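You operate a simulated robot arm through the tools that you are given. There is no shell and no other tool.

You run a simulated robot arm. Do the job below in one go: nothing can be reset, and whatever is moved stays where it is left.

Task
Swap the ring gauge on the drum for the puck with the pallet's number, count load 1 and release it.
Fine: the gauge goes on the side table; slide the load counter to 1, then press the blue button.

It is judged by the outcome, as a careful person would: the job done as asked, and still so three seconds after it is handed in. It fails if anything else is knocked over, pushed out of place, dropped, spilled or broken.

Robot
A 7-joint arm with a two-finger gripper, fixed in place. Base frame: the origin is at the foot of the arm, x ahead of it, y to its left, z up; the work surface is at about z = 900. Units: mm, rad, N and s.
With the tool pointing down near the work surface it reaches from about 100 to 520 mm from the base axis. Its first joint turns from -2.496 to 2.496 rad. Payload 1.47 kg.
Tool frame: the origin (TCP) lies between the finger pads and is the grasp point; the fingertips stand 16 mm ahead of it; z points along the fingers, y is the line along which they close. The gripper opens to 87 mm. The gripper's body begins 55 mm behind the TCP.
Orientation is told as [roll, pitch, yaw] about the base's x, y, z axes, in that order, counted from this pose: with the fingers straight down and closing along the base's y, the tool's x points along the base's -x, its y along +y and its z along -z.

Tools
- The arm moves only by the tool apply_moves. Its argument "increments" is a list that holds one entry, the list of rows, each a list of 7 numbers: the opening, from 0 (shut) to 1 (fully open), then the shift along the base's x, y, z in units of 250 mm (1.0 is 250 mm), then the turn, a rotation vector about the base's x, y, z in units of 90 degrees (1.0 is 90 degrees). In form: [[[gripper, dx, dy, dz, wx, wy, wz], ...]]. A call has 1 to 20 rows; each row is the pose to reach, as a shift and turn from the pose commanded when the call began. A call with a number of a shift or a turn outside -1 to 1 is refused whole. A row lasts 0.2 s, in which the tool goes at most 50 mm and 0.15 rad; a call with a longer step from one row to the next is refused whole, and so is a gripper value outside its range. A pose out of reach is approached as far as the arm can. The call stops where the force on the tool passes 40 N (or 10 N more than at its start, if that is more) or the arm is blocked; 0.2 s more then pass. The fingers move at their own pace (about 45 mm/s each) and stop on an object; they squeeze with about 28 N. The grip force told is the motor's: it shows also when the fingers shut on nothing. Time passes only in rows, and 0.2 s behind the last, so rows that repeat a pose let the fingers close. It gives the time, the measured TCP pose, the force on the tool (base axes), the opening and the grip force at its end, in the units of the frame above (readings bear some noise), with the torque about the TCP (base axes, N m) and any sound that the robot's microphone picked up, and new pictures: "views" is both (left out), scene, wrist or none.
- Cameras (640 x 400 px; columns grow to the right, rows downward): "scene" is fixed at [219, 650, 1629.6]; the picture's right is [-0.81, -0.58, 0.00], its down [-0.52, 0.73, -0.45] and it looks along [0.26, -0.36, -0.89] (base axes); focal length 254 px, centre (320, 200). "wrist" rides on the gripper at [73, 12, -90] in the tool frame; the picture's right is [-0.16, 0.99, 0.00], its down [-0.72, -0.12, -0.68] and it looks along [-0.67, -0.11, 0.73] (tool axes); focal length 247 px, centre (320, 200). There is no depth. A picture from a camera that has moved, and an enlarged one, comes with that camera's place and axes in the base frame and with its lens.
- raise_lower(by): slides the trunk up (or, below 0, down) by that many mm; the arm rides with it, the base frame stays. It gives what a move gives, with no picture.
- inspect(camera, box): a new picture of the part [left, top, right, bottom] of that camera's present view, enlarged. It takes no simulated time.
- close_job(): hands the job in; it is judged then, once.

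Places have to be worked out from the pictures, the camera data and where the tool is seen. Open the gripper and draw the arm clear of the work before you hand the job in, unless the task says otherwise.

The tools are called as name(argument=value, ...) on one line, values as JSON. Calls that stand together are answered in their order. apply_moves: Moves the arm, as the interface text tells. Its arguments: {"type":"object","properties":{"increments":{"type":"array"},"views":{"type":"string","enum":["both","scene","wrist","none"]}},"required":["increments"]} The other tools are called the same way: raise_lower (by) slides the trunk up or down; inspect (camera, box) takes an enlarged picture of a part of a camera's view; close_job () hands the job in.

At the start:

```text
t: 0.0
eef_pos: [381.1, 303.4, 1271.9]
orientation: [0.0, 0.0, 0.0]
force: [0.1, 0.0, 1.1]
torque: [-0.03, -0.03, 0.0]
finger_gap: 87.0
grip_force: 0.0
trunk travel left (down, up): [-994.0, 246.0]
```

scene: 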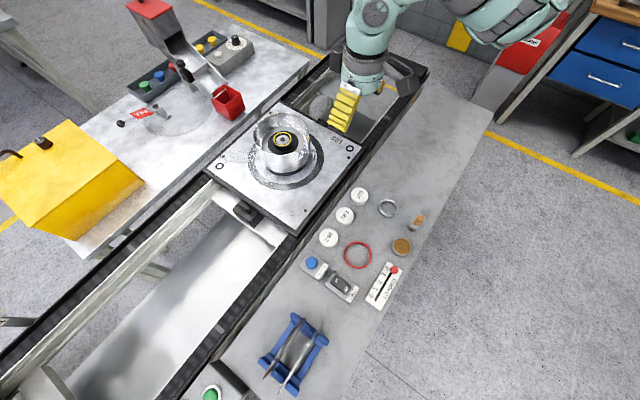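
wrist: 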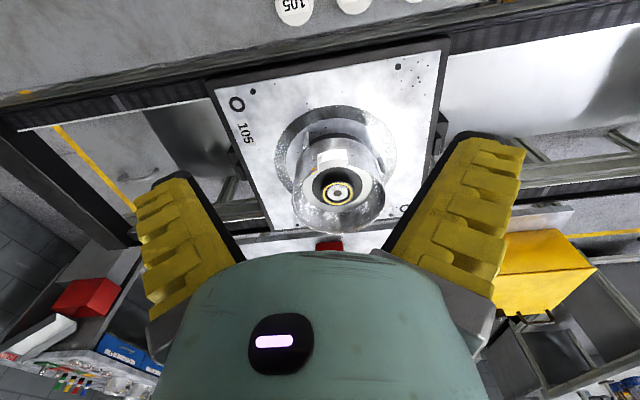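

The pictures show a drum on a pallet marked 105, and a side table with three white pucks, rings, a slider counter and a blue button. I enlarge the parts to read them.

inspect(camera="scene", box=[290, 170, 450, 310])

inspect(camera="scene", box=[200, 80, 380, 230])

inspect(camera="wrist", box=[200, 0, 460, 240])

inspect(camera="scene", box=[350, 250, 420, 320])

```text
2.86 times, centred on (370, 240) of scene
camera zoom: at [219.0, 650.0, 1629.6], right [-0.81, -0.58, 0.0], down [-0.52, 0.73, -0.45], along [0.26, -0.36, -0.89], focal length 727 px, centre (177, 86)
```

zoom: 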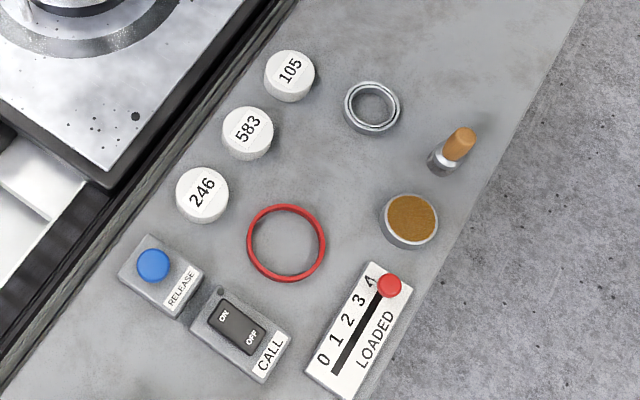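

```text
2.67 times, centred on (290, 155) of scene
camera zoom: at [219.0, 650.0, 1629.6], right [-0.81, -0.58, 0.0], down [-0.52, 0.73, -0.45], along [0.26, -0.36, -0.89], focal length 678 px, centre (400, 320)
```

zoom: 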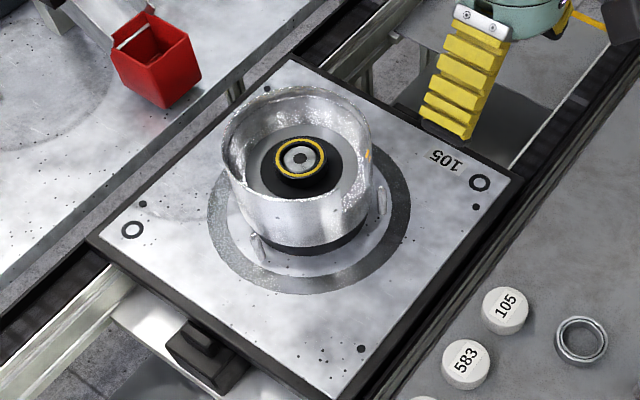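

```text
1.67 times, centred on (330, 120) of wrist
camera zoom: at [308.6, 316.0, 1361.3], right [0.16, 0.99, 0.0], down [0.72, -0.12, 0.68], along [0.67, -0.11, -0.73], focal length 412 px, centre (303, 333)
```

zoom: 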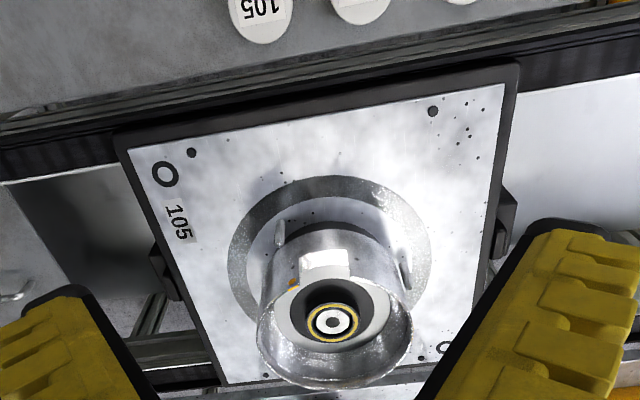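

```text
5.71 times, centred on (385, 285) of scene
camera zoom: at [219.0, 650.0, 1629.6], right [-0.81, -0.58, 0.0], down [-0.52, 0.73, -0.45], along [0.26, -0.36, -0.89], focal length 1454 px, centre (-51, -286)
```

zoom: 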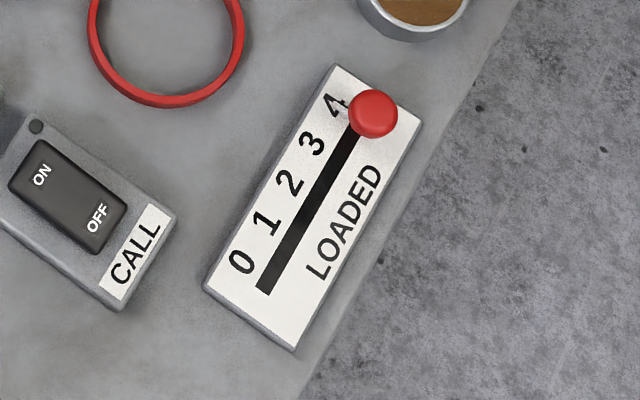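

The pallet is number 105, so the puck marked 105 is the one to load. The drum seems to be near (613, 300), so I look closer at it, the rest of the scene and its parts.

inspect(camera="scene", box=[240, 100, 330, 190])

inspect(camera="wrist", box=[275, 110, 405, 240])

inspect(camera="scene", box=[100, 0, 260, 140])

inspect(camera="scene", box=[180, 290, 340, 400])

inspect(camera="scene", box=[300, 0, 600, 160])

```text
4.44 times, centred on (285, 145) of scene
camera zoom: at [219.0, 650.0, 1629.6], right [-0.81, -0.58, 0.0], down [-0.52, 0.73, -0.45], along [0.26, -0.36, -0.89], focal length 1131 px, centre (476, 444)
```

zoom: 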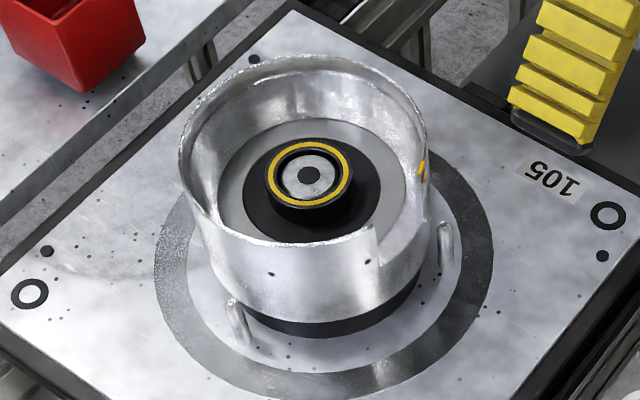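

```text
3.08 times, centred on (340, 175) of wrist
camera zoom: at [308.6, 316.0, 1361.3], right [0.16, 0.99, 0.0], down [0.72, -0.12, 0.68], along [0.67, -0.11, -0.73], focal length 760 px, centre (258, 277)
```

zoom: 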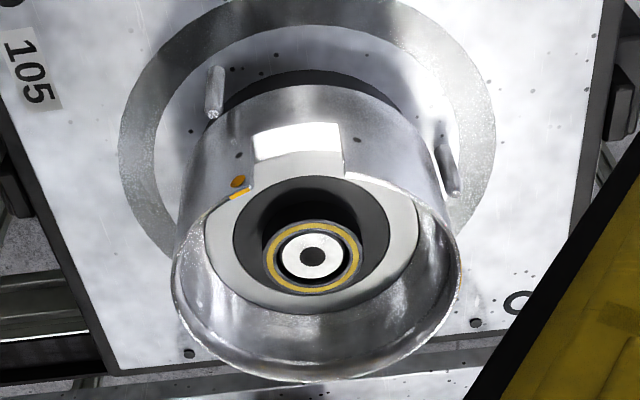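

```text
2.86 times, centred on (180, 70) of scene
camera zoom: at [219.0, 650.0, 1629.6], right [-0.81, -0.58, 0.0], down [-0.52, 0.73, -0.45], along [0.26, -0.36, -0.89], focal length 727 px, centre (720, 571)
```

zoom: 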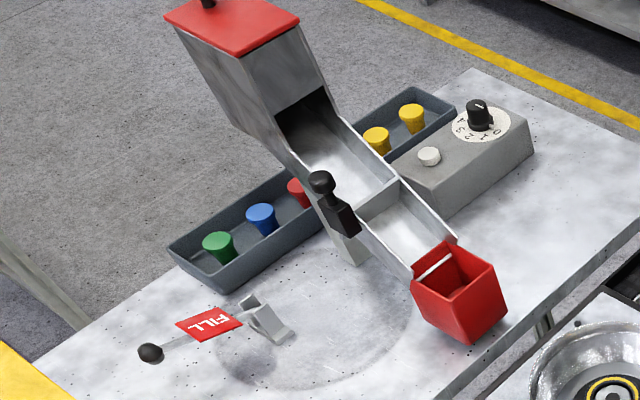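

```text
3.64 times, centred on (260, 345) of scene
camera zoom: at [219.0, 650.0, 1629.6], right [-0.81, -0.58, 0.0], down [-0.52, 0.73, -0.45], along [0.26, -0.36, -0.89], focal length 925 px, centre (538, -327)
```

zoom: 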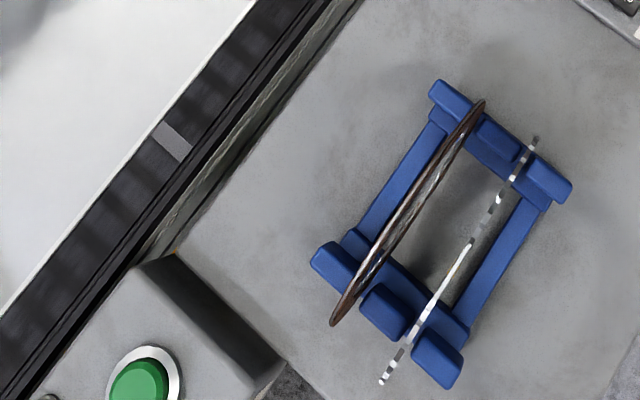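

```text
2.13 times, centred on (450, 80) of scene
camera zoom: at [219.0, 650.0, 1629.6], right [-0.81, -0.58, 0.0], down [-0.52, 0.73, -0.45], along [0.26, -0.36, -0.89], focal length 543 px, centre (43, 456)
```

zoom: 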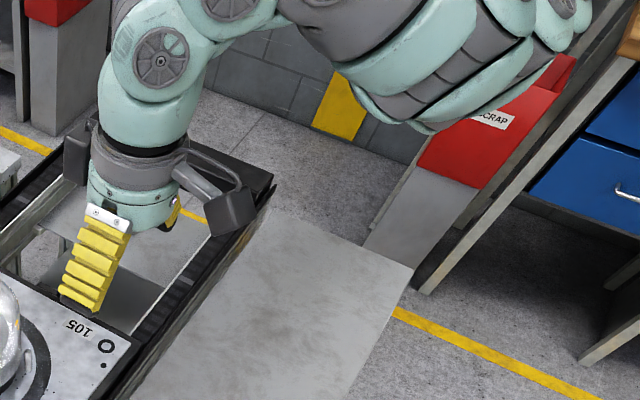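

The gauge looks like a black, yellow-ringed collar standing on the drum's centre pad, at about (613, 300, 1000), inside a raised guard wall with a notch facing the robot. That is far out, so I test the reach at a safe height and get a view from above.

apply_moves(increments=[[[1, 0.15, 0, 0, 0, 0, 0], [1, 0.3, 0, 0, 0, 0, 0], [1, 0.45, 0, 0, 0, 0, 0], [1, 0.6, 0, 0, 0, 0, 0], [1, 0.75, 0, 0, 0, 0, 0], [1, 0.9, 0, 0, 0, 0, 0], [1, 0.9, 0, 0, 0, 0, 0]]])

```text
t: 1.6
eef_pos: [607.5, 304.7, 1273.2]
orientation: [-0.001, 0.003, -0.002]
force: [0.3, -0.1, 0.1]
torque: [-0.02, 0.01, 0.01]
finger_gap: 86.9
grip_force: 0.1
trunk travel left (down, up): [-994.0, 246.0]
camera wrist: at [534.4, 316.2, 1362.0], right [0.16, 0.99, 0.0], down [0.72, -0.12, 0.68], along [0.67, -0.11, -0.73], focal length 247 px, centre (320, 200)
```

scene: 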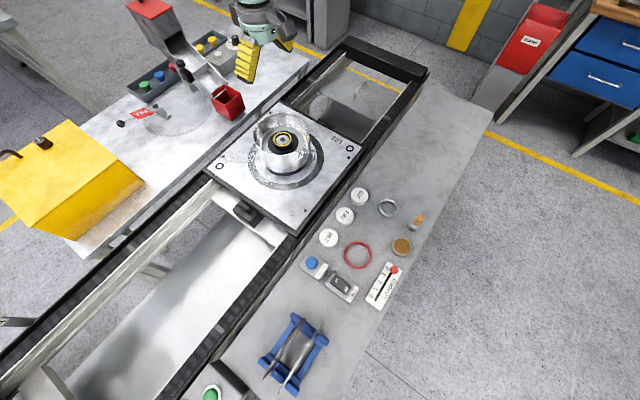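
wrist: 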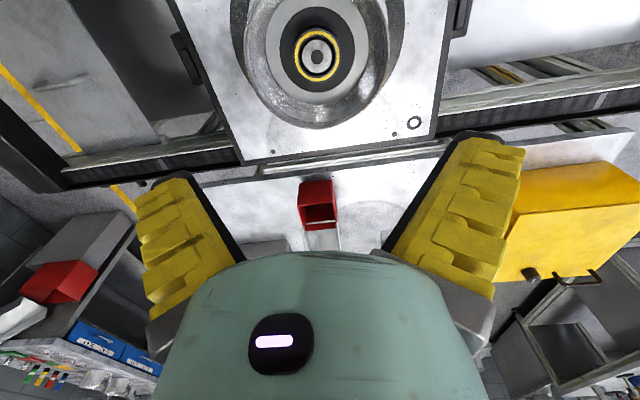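

The arm reaches out to x=607 at this height, and lowering can be done with the trunk. I enlarge the wrist view of the drum to triangulate it.

inspect(camera="wrist", box=[240, 0, 400, 130])

inspect(camera="scene", box=[255, 115, 315, 175])

```text
3.08 times, centred on (320, 65) of wrist
camera zoom: at [534.4, 316.2, 1362.0], right [0.16, 0.99, 0.0], down [0.72, -0.12, 0.68], along [0.67, -0.11, -0.73], focal length 760 px, centre (320, 615)
```

zoom: 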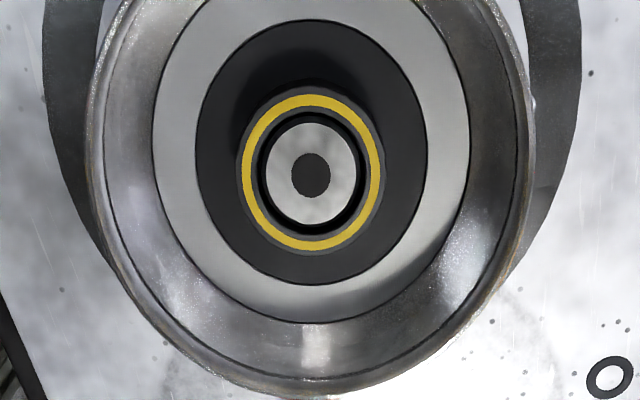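

```text
6.67 times, centred on (285, 145) of scene
camera zoom: at [219.0, 650.0, 1629.6], right [-0.81, -0.58, 0.0], down [-0.52, 0.73, -0.45], along [0.26, -0.36, -0.89], focal length 1696 px, centre (553, 567)
```

zoom: 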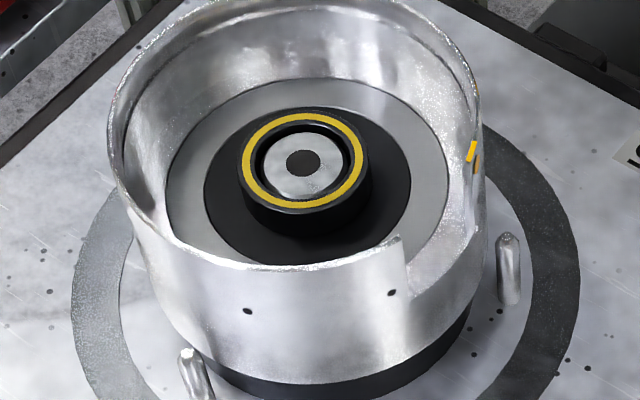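

The gauge top comes out at about (610, 301, 1022), 58 mm across and about 25 mm tall; the guard rim is about 163 mm across at z≈1055. I centre over it, then lower the trunk to stay above the rim.

apply_moves(increments=[[[1, 0.012, -0.012, 0, 0, 0, 0], [1, 0.012, -0.012, 0, 0, 0, 0]]], views="none")

raise_lower(by=-160)

inspect(camera="wrist", box=[0, 0, 640, 400])

inspect(camera="scene", box=[220, 50, 380, 200])

```text
t: 2.2
eef_pos: [609.3, 301.0, 1272.8]
orientation: [-0.001, 0.002, 0.0]
force: [0.5, -1.2, 0.5]
torque: [0.01, -0.02, 0.04]
finger_gap: 86.8
grip_force: 0.1
trunk travel left (down, up): [-994.0, 246.0]
```

```text
t: 4.0
eef_pos: [610.2, 301.1, 1112.9]
orientation: [-0.001, -0.002, -0.001]
force: [0.0, -0.7, 0.4]
torque: [-0.01, -0.03, 0.01]
finger_gap: 87.1
grip_force: 0.2
trunk travel left (down, up): [-834.0, 406.0]
```

```text
1.00 times, centred on (320, 200) of wrist (not enlarged: the box is as wide or as high as the picture)
camera zoom: at [537.0, 313.3, 1202.0], right [0.16, 0.99, 0.0], down [0.72, -0.12, 0.68], along [0.67, -0.11, -0.73], focal length 247 px, centre (320, 200)
```

zoom: 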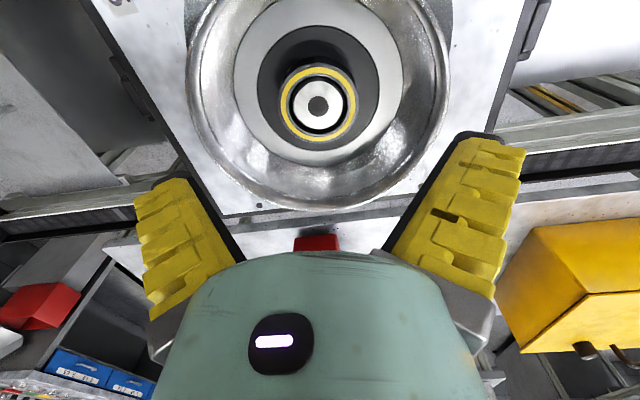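

```text
2.67 times, centred on (300, 125) of scene
camera zoom: at [219.0, 650.0, 1629.6], right [-0.81, -0.58, 0.0], down [-0.52, 0.73, -0.45], along [0.26, -0.36, -0.89], focal length 678 px, centre (373, 400)
```

zoom: 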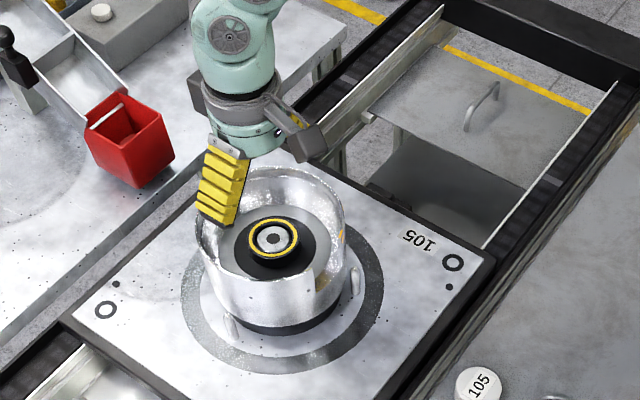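

The gripper is centred above the gauge to within 2 mm. I descend slowly inside the guard to TCP z≈1018 with the gripper open.

apply_moves(increments=[[[1, -0.005, -0.002, -0.08, 0, 0, 0], [1, -0.005, -0.002, -0.16, 0, 0, 0], [1, -0.005, -0.002, -0.24, 0, 0, 0], [1, -0.005, -0.002, -0.3, 0, 0, 0], [1, -0.005, -0.002, -0.34, 0, 0, 0], [1, -0.005, -0.002, -0.38, 0, 0, 0], [1, -0.005, -0.002, -0.38, 0, 0, 0]]])

```text
t: 5.6
eef_pos: [608.8, 299.0, 1019.6]
orientation: [0.003, -0.005, 0.0]
force: [5.7, 0.9, 5.2]
torque: [-0.09, 0.22, 0.01]
finger_gap: 84.5
grip_force: 0.0
trunk travel left (down, up): [-834.0, 406.0]
camera wrist: at [535.7, 311.6, 1108.9], right [0.16, 0.99, 0.0], down [0.72, -0.12, 0.68], along [0.68, -0.11, -0.73], focal length 247 px, centre (320, 200)
```

scene: 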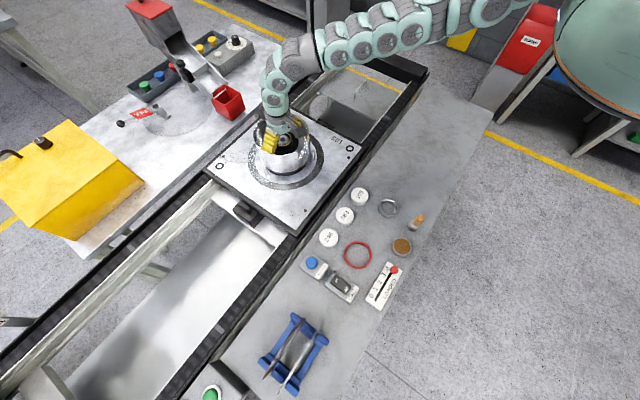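
wrist: 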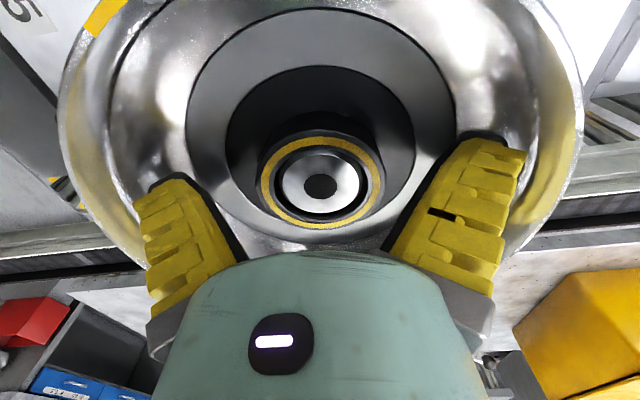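

The readings show a small force (5.7 N) and the gap slightly down at 84.5, so a finger may be touching something. I look closely before closing.

inspect(camera="scene", box=[240, 85, 330, 185])

inspect(camera="wrist", box=[380, 100, 580, 280])

inspect(camera="wrist", box=[60, 120, 260, 300])

```text
4.00 times, centred on (285, 135) of scene
camera zoom: at [219.0, 650.0, 1629.6], right [-0.81, -0.58, 0.0], down [-0.52, 0.73, -0.45], along [0.26, -0.36, -0.89], focal length 1018 px, centre (460, 460)
```

zoom: 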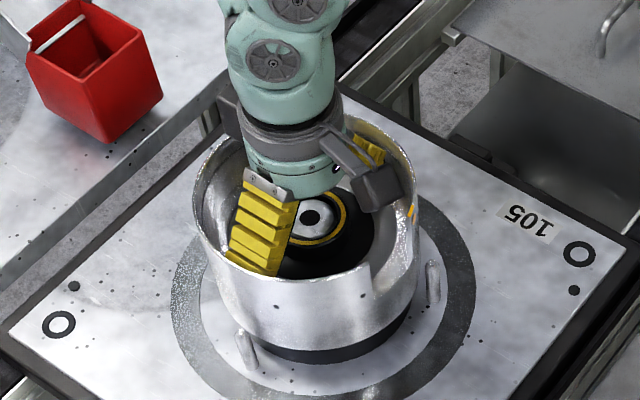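

```text
2.22 times, centred on (480, 190) of wrist
camera zoom: at [535.7, 311.6, 1108.9], right [0.16, 0.99, 0.0], down [0.72, -0.12, 0.68], along [0.68, -0.11, -0.73], focal length 549 px, centre (-36, 222)
```

zoom: 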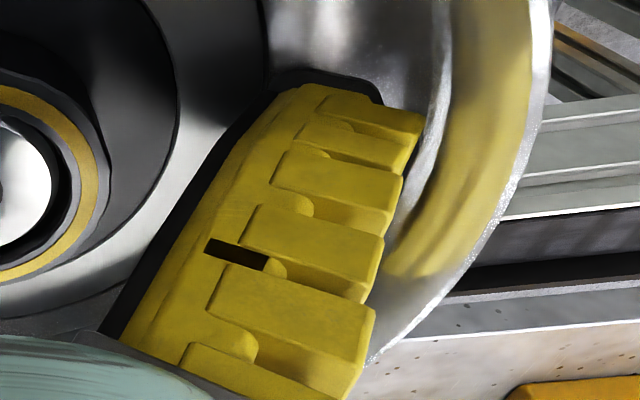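

```text
2.22 times, centred on (160, 210) of wrist
camera zoom: at [535.7, 311.6, 1108.9], right [0.16, 0.99, 0.0], down [0.72, -0.12, 0.68], along [0.68, -0.11, -0.73], focal length 549 px, centre (676, 178)
```

zoom: 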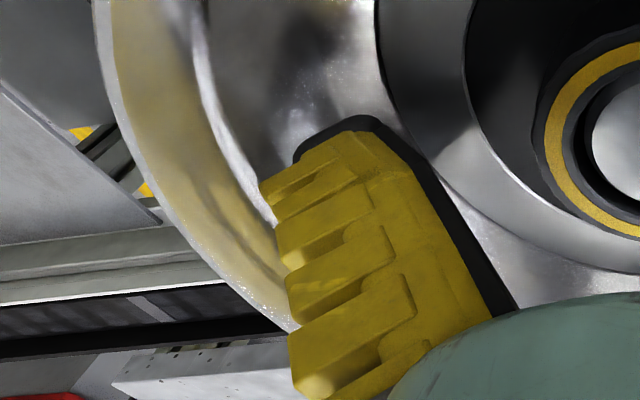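

The flared fingertips just brush the tapered guard wall when wide open, pushing the gap in slightly; the gauge is centred between them. Closing takes the fingers away from the wall, so I close on the gauge now.

apply_moves(increments=[[[0.8, 0, 0, 0, 0, 0, 0], [0.6, 0, 0, 0, 0, 0, 0], [0.4, 0, 0, 0, 0, 0, 0], [0.2, 0, 0, 0, 0, 0, 0], [0, 0, 0, 0, 0, 0, 0], [0, 0, 0, 0, 0, 0, 0]]])

```text
t: 7.0
eef_pos: [607.4, 298.7, 1018.6]
orientation: [-0.001, 0.0, 0.001]
force: [-4.3, -1.8, 15.7]
torque: [-0.34, 0.06, 0.0]
finger_gap: 56.0
grip_force: 28.3
trunk travel left (down, up): [-834.0, 406.0]
camera wrist: at [534.9, 311.3, 1108.5], right [0.16, 0.99, 0.0], down [0.72, -0.12, 0.68], along [0.67, -0.11, -0.73], focal length 247 px, centre (320, 200)
```

scene: 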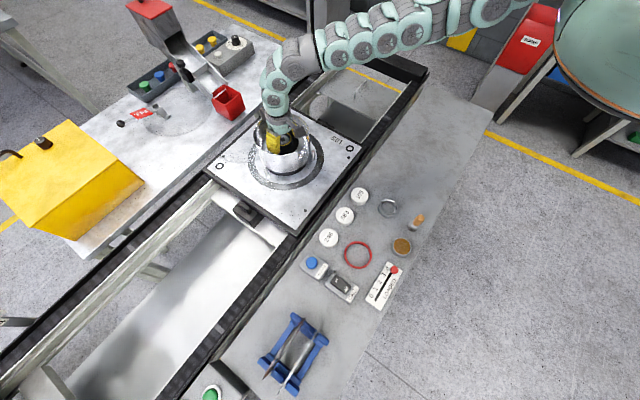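
wrist: 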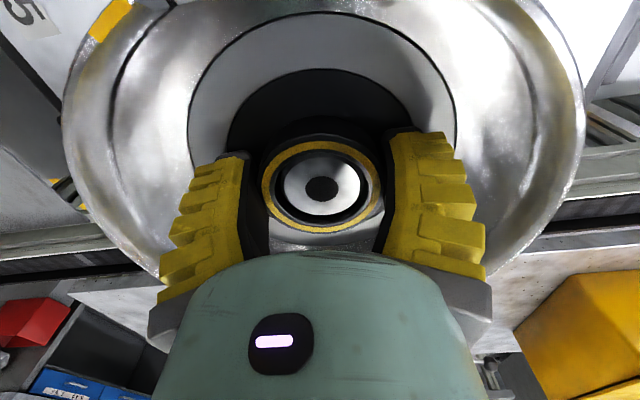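

The gauge is held at 56 mm. The upward reaction of 15.7 N suggests the tips lightly press on the pad, so I lift straight up, slowly.

apply_moves(increments=[[[0, 0, 0, 0.02, 0, 0, 0], [0, 0, 0, 0.05, 0, 0, 0], [0, 0, 0, 0.09, 0, 0, 0], [0, 0, 0, 0.14, 0, 0, 0], [0, 0, 0, 0.2, 0, 0, 0], [0, 0, 0, 0.27, 0, 0, 0], [0, 0, 0, 0.35, 0, 0, 0], [0, 0, 0, 0.4, 0, 0, 0], [0, 0, 0, 0.4, 0, 0, 0]]])

```text
t: 9.0
eef_pos: [608.6, 300.3, 1118.5]
orientation: [-0.001, 0.0, -0.002]
force: [-0.1, 0.1, 0.5]
torque: [-0.03, 0.04, -0.04]
finger_gap: 0.0
grip_force: 28.1
trunk travel left (down, up): [-834.0, 406.0]
camera wrist: at [535.3, 312.9, 1207.3], right [0.16, 0.99, 0.0], down [0.72, -0.12, 0.68], along [0.67, -0.11, -0.73], focal length 247 px, centre (320, 200)
```

scene: 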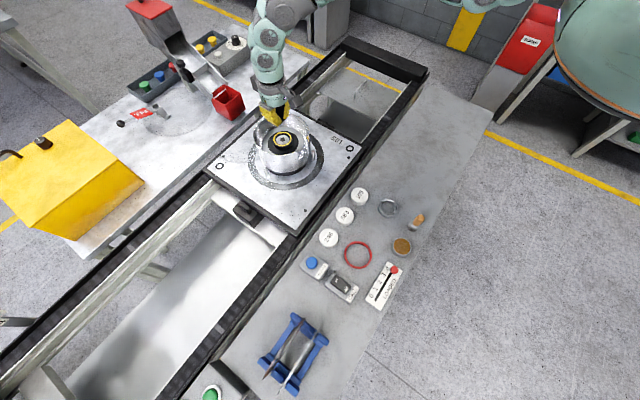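
wrist: 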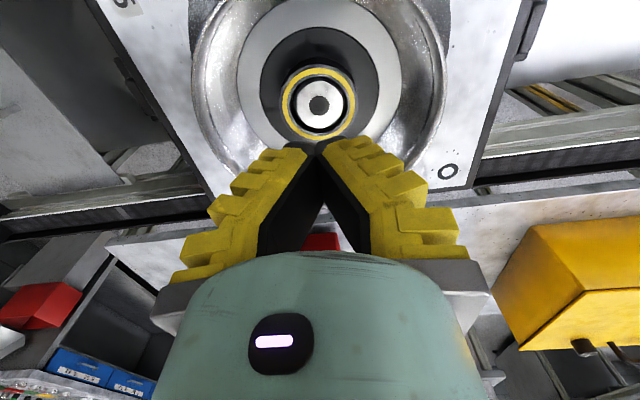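

The fingers slipped off: the gap is 0 and the gauge is still on the drum, seemingly unmoved. I look closely to see how it is held.

inspect(camera="wrist", box=[250, 20, 390, 160])

inspect(camera="scene", box=[255, 110, 315, 170])

inspect(camera="wrist", box=[170, 0, 470, 200])

```text
2.86 times, centred on (320, 90) of wrist
camera zoom: at [535.3, 312.9, 1207.3], right [0.16, 0.99, 0.0], down [0.72, -0.12, 0.68], along [0.67, -0.11, -0.73], focal length 706 px, centre (320, 514)
```

zoom: 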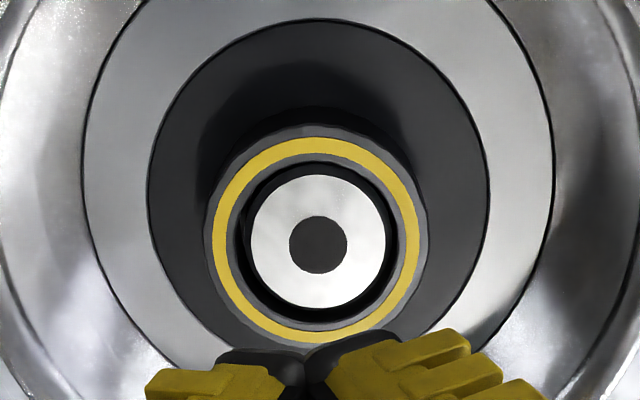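

```text
6.67 times, centred on (285, 140) of scene
camera zoom: at [219.0, 650.0, 1629.6], right [-0.81, -0.58, 0.0], down [-0.52, 0.73, -0.45], along [0.26, -0.36, -0.89], focal length 1696 px, centre (553, 600)
```

zoom: 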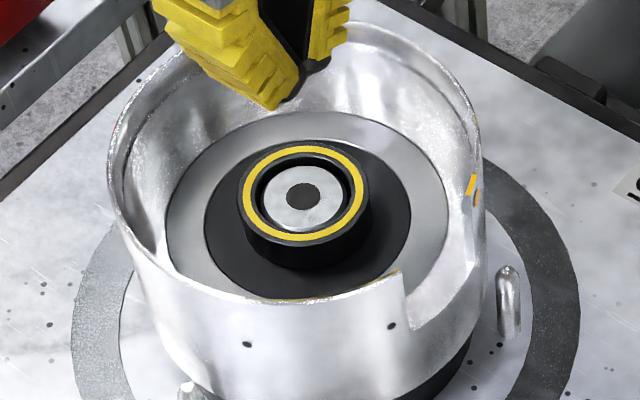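

```text
2.00 times, centred on (320, 100) of wrist
camera zoom: at [535.3, 312.9, 1207.3], right [0.16, 0.99, 0.0], down [0.72, -0.12, 0.68], along [0.67, -0.11, -0.73], focal length 494 px, centre (320, 400)
```

zoom: 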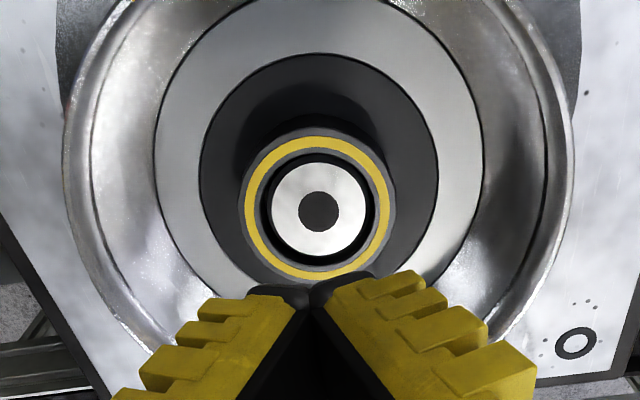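

The gauge is a 58 mm ring, still seated and unmoved, so the first grip may have been too shallow. I reopen to about 72 mm (clear of the tapered wall), go down again a little deeper in small steps and watch the force.

apply_moves(increments=[[[0.82, 0, 0, 0, 0, 0, 0], [0.82, 0, 0, 0, 0, 0, 0], [0.82, 0, 0, 0, 0, 0, 0], [0.82, 0, 0, 0, 0, 0, 0], [0.82, 0, 0, -0.1, 0, 0, 0], [0.82, 0, 0, -0.2, 0, 0, 0], [0.82, 0, 0, -0.28, 0, 0, 0], [0.82, 0, 0, -0.34, 0, 0, 0], [0.82, 0, 0, -0.38, 0, 0, 0], [0.82, 0, 0, -0.4, 0, 0, 0], [0.82, 0, 0, -0.4, 0, 0, 0]]], views="wrist")

inspect(camera="scene", box=[240, 100, 330, 190])

```text
t: 11.4
eef_pos: [605.5, 298.5, 1019.3]
orientation: [-0.001, 0.0, 0.001]
force: [-0.5, 0.7, 0.2]
torque: [0.03, 0.0, -0.03]
finger_gap: 74.7
grip_force: 2.7
out of reach, approached as far as the arm can: row 9, 10, 11
trunk travel left (down, up): [-834.0, 406.0]
camera wrist: at [533.3, 311.3, 1107.9], right [0.16, 0.99, 0.0], down [0.72, -0.12, 0.68], along [0.67, -0.11, -0.73], focal length 247 px, centre (320, 200)
```

wrist: 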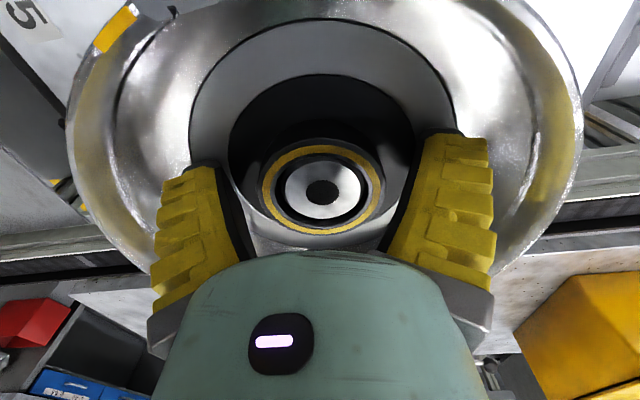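

```text
4.44 times, centred on (285, 145) of scene
camera zoom: at [219.0, 650.0, 1629.6], right [-0.81, -0.58, 0.0], down [-0.52, 0.73, -0.45], along [0.26, -0.36, -0.89], focal length 1131 px, centre (476, 444)
```

zoom: 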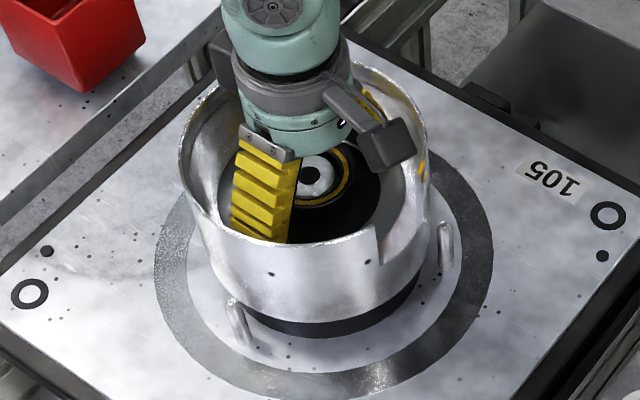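

The arm was at its reach limit there (rows 9–11), which explains the shallow grip and drift. I go back up, lower the trunk 50 mm more so the arm has margin, and come in again.

apply_moves(increments=[[[0.82, 0, 0, 0.1, 0, 0, 0], [0.82, 0, 0, 0.2, 0, 0, 0], [0.82, 0, 0, 0.3, 0, 0, 0], [0.82, 0, 0, 0.4, 0, 0, 0], [0.82, 0, 0, 0.4, 0, 0, 0]]], views="none")

raise_lower(by=-45)

inspect(camera="wrist", box=[160, 0, 480, 200])

```text
t: 12.6
eef_pos: [606.1, 299.9, 1118.9]
orientation: [-0.001, 0.0, -0.001]
force: [-0.1, 0.5, 0.5]
torque: [-0.01, 0.0, -0.02]
finger_gap: 74.6
grip_force: 2.9
trunk travel left (down, up): [-834.0, 406.0]
```

```text
t: 13.5
eef_pos: [607.3, 300.2, 1074.2]
orientation: [0.001, 0.002, -0.001]
force: [-0.5, 0.1, -0.9]
torque: [-0.02, 0.0, 0.0]
finger_gap: 74.7
grip_force: 2.5
trunk travel left (down, up): [-789.0, 451.0]
```

```text
2.00 times, centred on (320, 100) of wrist
camera zoom: at [534.2, 311.7, 1163.3], right [0.16, 0.99, 0.0], down [0.72, -0.12, 0.68], along [0.67, -0.11, -0.73], focal length 494 px, centre (320, 400)
```

zoom: 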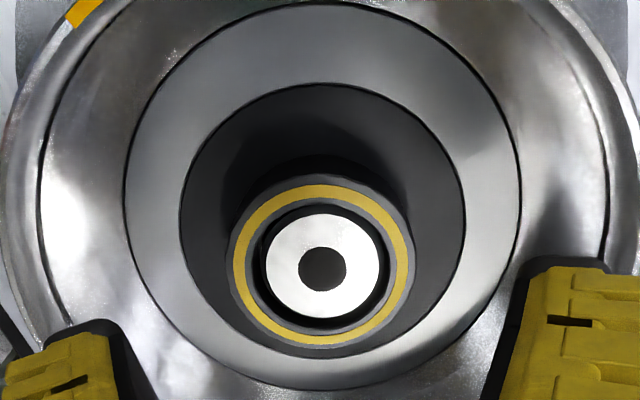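

The gauge centre checks out at (608, 300.5). I descend to about z=1013 in small steps, watching the force.

apply_moves(increments=[[[0.82, 0.002, 0, -0.07, 0, 0, 0], [0.82, 0.002, 0, -0.14, 0, 0, 0], [0.82, 0.002, 0, -0.19, 0, 0, 0], [0.82, 0.002, 0, -0.22, 0, 0, 0], [0.82, 0.002, 0, -0.24, 0, 0, 0], [0.82, 0.002, 0, -0.24, 0, 0, 0]]], views="wrist")

```text
t: 14.9
eef_pos: [606.5, 300.5, 1015.8]
orientation: [0.002, -0.001, 0.001]
force: [0.2, 0.6, 3.8]
torque: [-0.22, 0.01, -0.01]
finger_gap: 75.9
grip_force: 3.0
trunk travel left (down, up): [-789.0, 451.0]
camera wrist: at [534.1, 312.1, 1103.6], right [0.16, 0.99, 0.0], down [0.72, -0.12, 0.68], along [0.67, -0.11, -0.73], focal length 247 px, centre (320, 200)
```

wrist: 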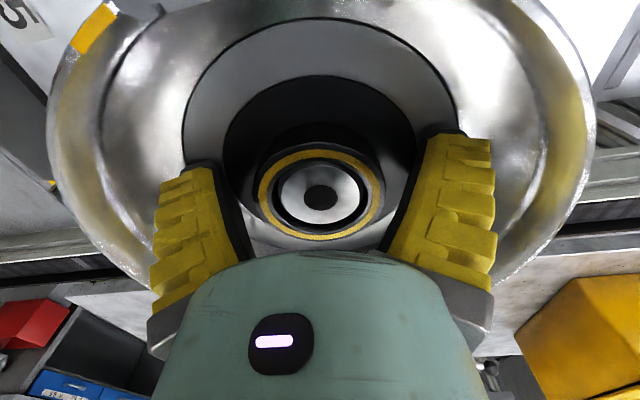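

A light touch (3.8 N) shows a fingertip just reaching the drum floor, so the floor is at about z≈1003 and the ring about 18 mm tall. The fingers swing as they close, so I back up about 5 mm and close there without pressing on the floor.

apply_moves(increments=[[[0.82, 0.004, 0, 0.016, 0, 0, 0], [0.7, 0.004, 0, 0.022, 0, 0, 0], [0.6, 0.004, 0, 0.022, 0, 0, 0], [0.4, 0.004, 0, 0.022, 0, 0, 0], [0.2, 0.004, 0, 0.022, 0, 0, 0], [0, 0.004, 0, 0.022, 0, 0, 0], [0, 0.004, 0, 0.022, 0, 0, 0]]], views="wrist")

inspect(camera="wrist", box=[180, 100, 460, 280])

inspect(camera="scene", box=[250, 100, 320, 180])

```text
t: 16.5
eef_pos: [607.7, 299.3, 1019.7]
orientation: [0.0, -0.001, 0.0]
force: [-1.2, -0.2, 2.8]
torque: [-0.05, 0.01, -0.01]
finger_gap: 56.7
grip_force: 28.7
trunk travel left (down, up): [-789.0, 451.0]
camera wrist: at [535.3, 311.4, 1108.8], right [0.16, 0.99, 0.0], down [0.72, -0.12, 0.68], along [0.67, -0.11, -0.73], focal length 247 px, centre (320, 200)
```

wrist: 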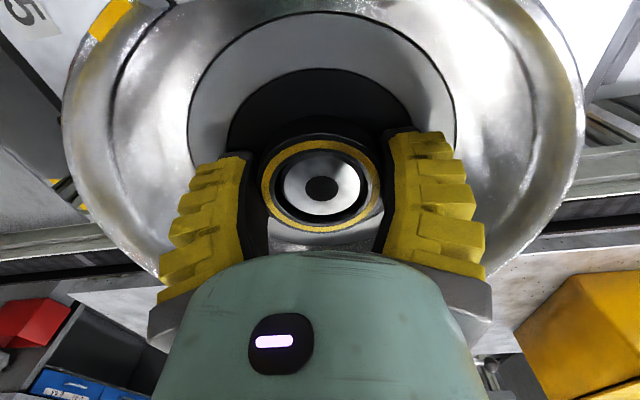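

```text
2.22 times, centred on (320, 190) of wrist
camera zoom: at [535.3, 311.4, 1108.8], right [0.16, 0.99, 0.0], down [0.72, -0.12, 0.68], along [0.67, -0.11, -0.73], focal length 549 px, centre (320, 222)
```

zoom: 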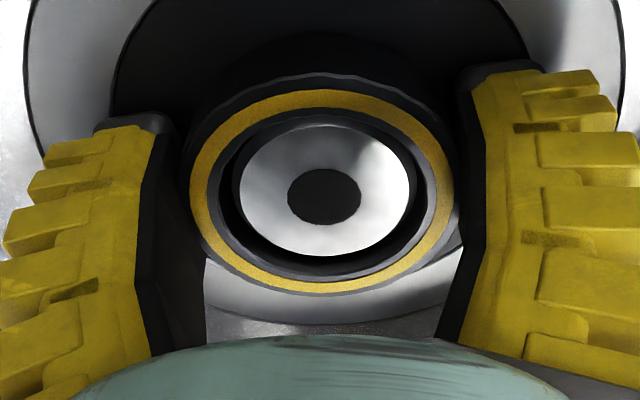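

```text
5.00 times, centred on (285, 140) of scene
camera zoom: at [219.0, 650.0, 1629.6], right [-0.81, -0.58, 0.0], down [-0.52, 0.73, -0.45], along [0.26, -0.36, -0.89], focal length 1272 px, centre (495, 500)
```

zoom: 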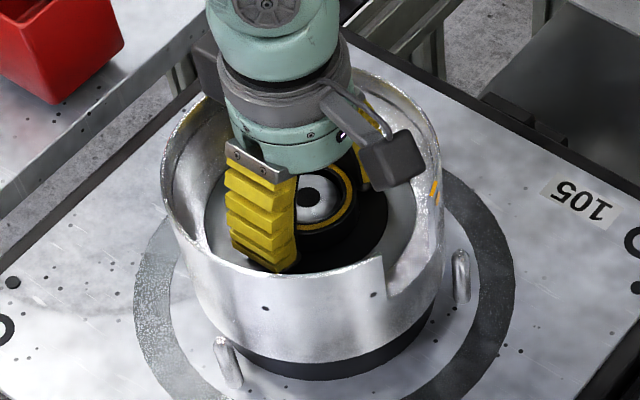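

Gripped at 56.7 mm with little side force now. I lift only 6 mm, slowly, and check whether it comes with me.

apply_moves(increments=[[[0, 0, 0, 0.004, 0, 0, 0], [0, 0, 0, 0.008, 0, 0, 0], [0, 0, 0, 0.012, 0, 0, 0], [0, 0, 0, 0.016, 0, 0, 0]]], views="wrist")

inspect(camera="wrist", box=[180, 100, 460, 280])

```text
t: 17.5
eef_pos: [607.5, 299.9, 1024.0]
orientation: [-0.001, 0.0, -0.002]
force: [0.0, -0.2, -2.3]
torque: [0.0, 0.01, -0.03]
finger_gap: 56.7
grip_force: 28.2
trunk travel left (down, up): [-789.0, 451.0]
camera wrist: at [535.3, 311.7, 1112.4], right [0.16, 0.99, 0.0], down [0.72, -0.12, 0.68], along [0.67, -0.11, -0.73], focal length 247 px, centre (320, 200)
```

wrist: 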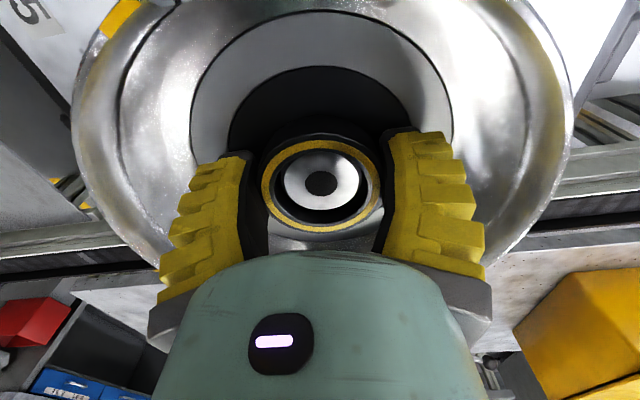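

```text
2.22 times, centred on (320, 190) of wrist
camera zoom: at [535.3, 311.7, 1112.4], right [0.16, 0.99, 0.0], down [0.72, -0.12, 0.68], along [0.67, -0.11, -0.73], focal length 549 px, centre (320, 222)
```

zoom: 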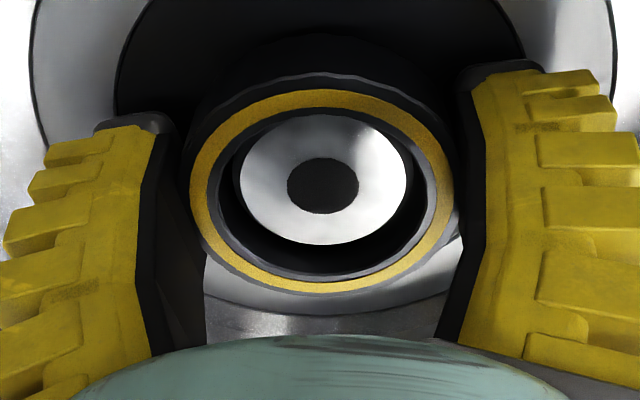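

The ring now comes up with the gripper (it stays put in the picture while the spindle drops away; about 2 N weight). I keep lifting slowly until it is well above the guard rim.

apply_moves(increments=[[[0, 0, 0, 0.015, 0, 0, 0], [0, 0, 0, 0.035, 0, 0, 0], [0, 0, 0, 0.06, 0, 0, 0], [0, 0, 0, 0.09, 0, 0, 0], [0, 0, 0, 0.13, 0, 0, 0], [0, 0, 0, 0.18, 0, 0, 0], [0, 0, 0, 0.24, 0, 0, 0], [0, 0, 0, 0.31, 0, 0, 0], [0, 0, 0, 0.38, 0, 0, 0], [0, 0, 0, 0.45, 0, 0, 0], [0, 0, 0, 0.45, 0, 0, 0]]])

```text
t: 19.9
eef_pos: [609.0, 298.8, 1135.5]
orientation: [0.001, 0.002, -0.002]
force: [-0.1, 0.2, -1.5]
torque: [-0.01, 0.02, -0.02]
finger_gap: 56.5
grip_force: 27.8
trunk travel left (down, up): [-789.0, 451.0]
camera wrist: at [535.6, 311.5, 1224.5], right [0.16, 0.99, 0.0], down [0.72, -0.12, 0.68], along [0.67, -0.11, -0.73], focal length 247 px, centre (320, 200)
```

scene: 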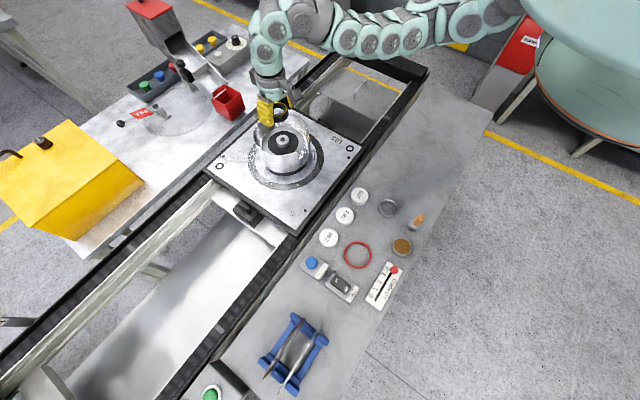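
wrist: 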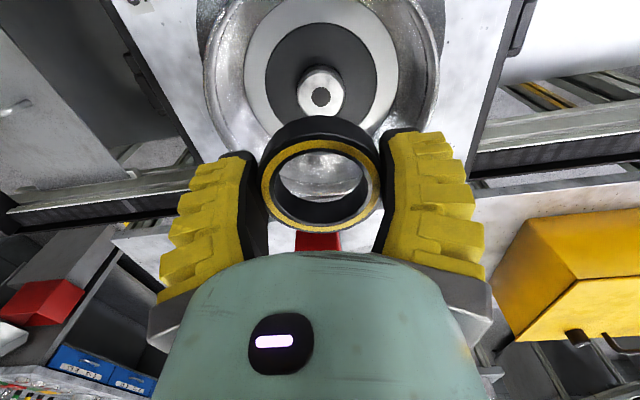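

The ring gauge is out, showing the bare spindle. I carry it at this height toward a free spot on the side table near (280, 110).

apply_moves(increments=[[[0, -0.08, -0.04, 0, 0, 0, 0], [0, -0.2, -0.1, 0, 0, 0, 0], [0, -0.32, -0.16, 0, 0, 0, 0], [0, -0.44, -0.22, 0, 0, 0, 0], [0, -0.56, -0.28, 0, 0, 0, 0], [0, -0.68, -0.34, 0, 0, 0, 0], [0, -0.8, -0.4, 0, 0, 0, 0], [0, -0.92, -0.46, 0, 0, 0, 0], [0, -1.0, -0.5, 0, 0, 0, 0], [0, -1.0, -0.5, 0, 0, 0, 0]]])

inspect(camera="scene", box=[240, 100, 330, 190])

```text
t: 22.1
eef_pos: [578.8, 284.1, 1135.8]
orientation: [0.0, 0.001, 0.001]
force: [-1.1, 0.7, -1.2]
torque: [0.02, 0.01, -0.03]
finger_gap: 56.5
grip_force: 27.6
out of reach, approached as far as the arm can: row 2, 3, 4, 5, 6, 7, 8, 9, 10
trunk travel left (down, up): [-789.0, 451.0]
camera wrist: at [505.1, 296.7, 1224.8], right [0.16, 0.99, 0.0], down [0.72, -0.12, 0.68], along [0.67, -0.11, -0.73], focal length 247 px, centre (320, 200)
```

scene: 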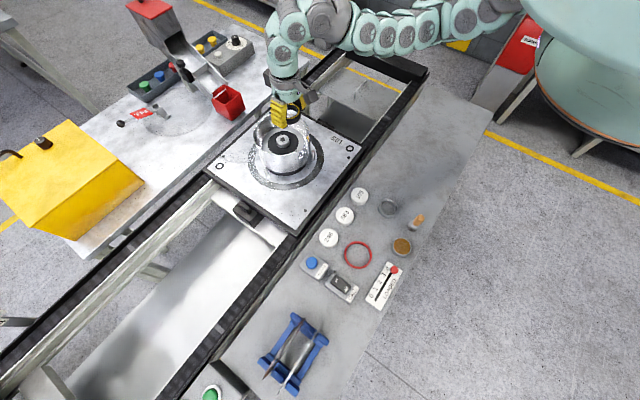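
wrist: 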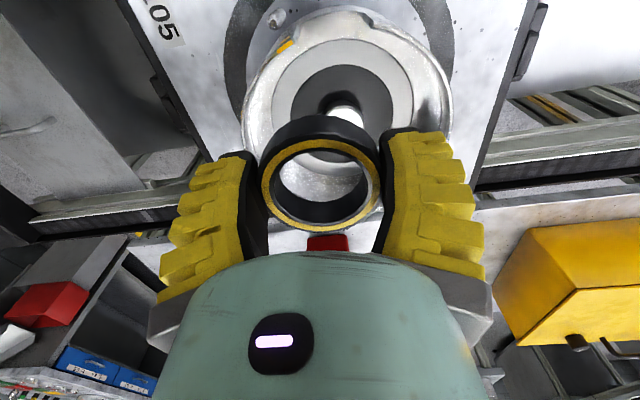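

```text
4.44 times, centred on (285, 145) of scene
camera zoom: at [219.0, 650.0, 1629.6], right [-0.81, -0.58, 0.0], down [-0.52, 0.73, -0.45], along [0.26, -0.36, -0.89], focal length 1131 px, centre (476, 444)
```

zoom: 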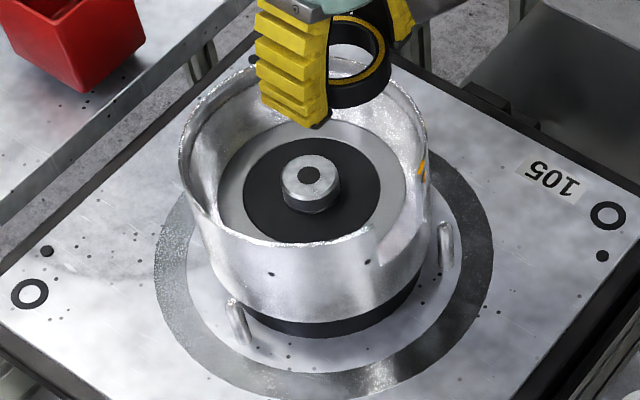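

The arm hit an inner limit because the TCP sits too high relative to the lowered trunk. I raise the trunk back 205 mm, then lower the arm relative to it, returning to the proportions that worked at the start.

raise_lower(by=205)

apply_moves(increments=[[[0, 0, 0, -0.1, 0, 0, 0], [0, 0, 0, -0.2, 0, 0, 0], [0, 0, 0, -0.28, 0, 0, 0], [0, -0.1, -0.05, -0.3, 0, 0, 0], [0, -0.22, -0.1, -0.32, 0, 0, 0], [0, -0.36, -0.15, -0.34, 0, 0, 0], [0, -0.5, -0.2, -0.36, 0, 0, 0], [0, -0.64, -0.26, -0.4, 0, 0, 0], [0, -0.78, -0.32, -0.42, 0, 0, 0], [0, -0.78, -0.32, -0.42, 0, 0, 0]]], views="scene")

```text
t: 24.3
eef_pos: [577.9, 285.3, 1340.5]
orientation: [0.001, 0.0, -0.002]
force: [0.0, 0.3, -1.9]
torque: [0.05, -0.01, -0.02]
finger_gap: 56.3
grip_force: 27.9
trunk travel left (down, up): [-994.0, 246.0]
```

```text
t: 26.5
eef_pos: [382.1, 203.6, 1237.0]
orientation: [0.001, -0.001, 0.001]
force: [1.1, -0.4, -1.9]
torque: [-0.01, -0.02, -0.01]
finger_gap: 56.5
grip_force: 28.3
trunk travel left (down, up): [-994.0, 246.0]
```

scene: 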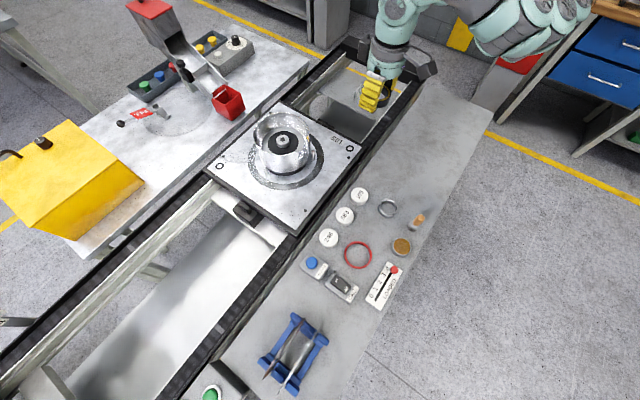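

Back to working proportions at (382, 204, 1237). I move toward (290, 110) while descending with the arm.

apply_moves(increments=[[[0, -0.06, -0.06, -0.06, 0, 0, 0], [0, -0.12, -0.12, -0.14, 0, 0, 0], [0, -0.18, -0.18, -0.22, 0, 0, 0], [0, -0.24, -0.24, -0.3, 0, 0, 0], [0, -0.3, -0.3, -0.38, 0, 0, 0], [0, -0.36, -0.36, -0.46, 0, 0, 0], [0, -0.36, -0.38, -0.56, 0, 0, 0], [0, -0.36, -0.38, -0.66, 0, 0, 0], [0, -0.36, -0.38, -0.66, 0, 0, 0]]])

```text
t: 28.5
eef_pos: [292.8, 111.6, 1072.4]
orientation: [0.0, -0.008, 0.022]
force: [1.2, -0.6, -2.4]
torque: [-0.01, 0.04, 0.01]
finger_gap: 56.6
grip_force: 27.8
out of reach, approached as far as the arm can: row 2, 3, 4, 5
trunk travel left (down, up): [-994.0, 246.0]
camera wrist: at [219.6, 122.3, 1160.0], right [0.14, 0.99, 0.0], down [0.72, -0.1, 0.69], along [0.68, -0.09, -0.73], focal length 247 px, centre (320, 200)
```

scene: 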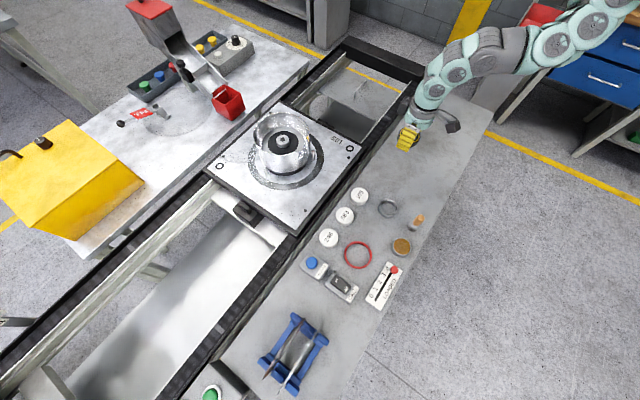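
wrist: 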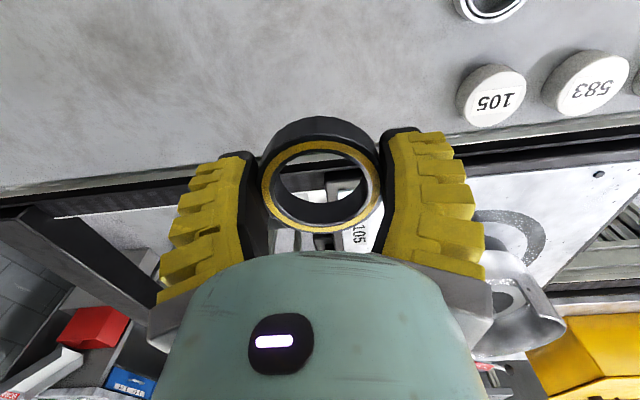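

At (293, 112, 1072), over a bare part of the side table. I descend with the arm to about z=935.

apply_moves(increments=[[[0, 0, 0, -0.1, 0, 0, 0], [0, 0, 0, -0.2, 0, 0, 0], [0, 0, 0, -0.3, 0, 0, 0], [0, 0, 0, -0.4, 0, 0, 0], [0, 0, 0, -0.48, 0, 0, 0], [0, 0, 0, -0.54, 0, 0, 0], [0, 0, 0, -0.54, 0, 0, 0]]])

```text
t: 30.1
eef_pos: [291.9, 108.6, 936.3]
orientation: [0.001, 0.001, -0.001]
force: [-0.2, 0.2, -1.8]
torque: [0.01, 0.01, 0.02]
finger_gap: 56.8
grip_force: 28.0
trunk travel left (down, up): [-994.0, 246.0]
camera wrist: at [220.1, 121.0, 1025.1], right [0.16, 0.99, 0.0], down [0.72, -0.12, 0.68], along [0.67, -0.11, -0.73], focal length 247 px, centre (320, 200)
```

scene: 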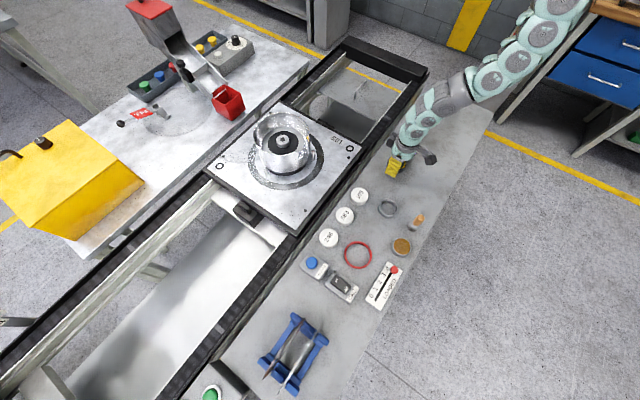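
wrist: 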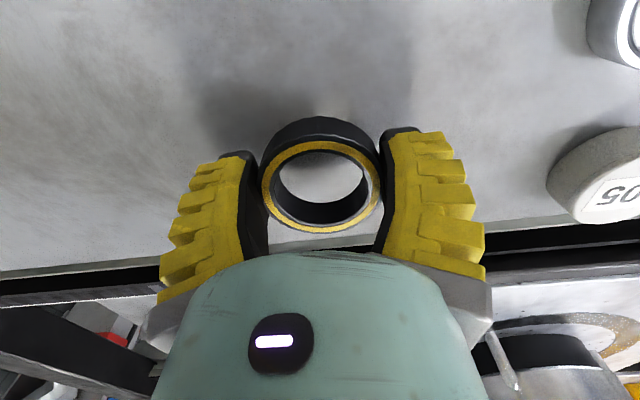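

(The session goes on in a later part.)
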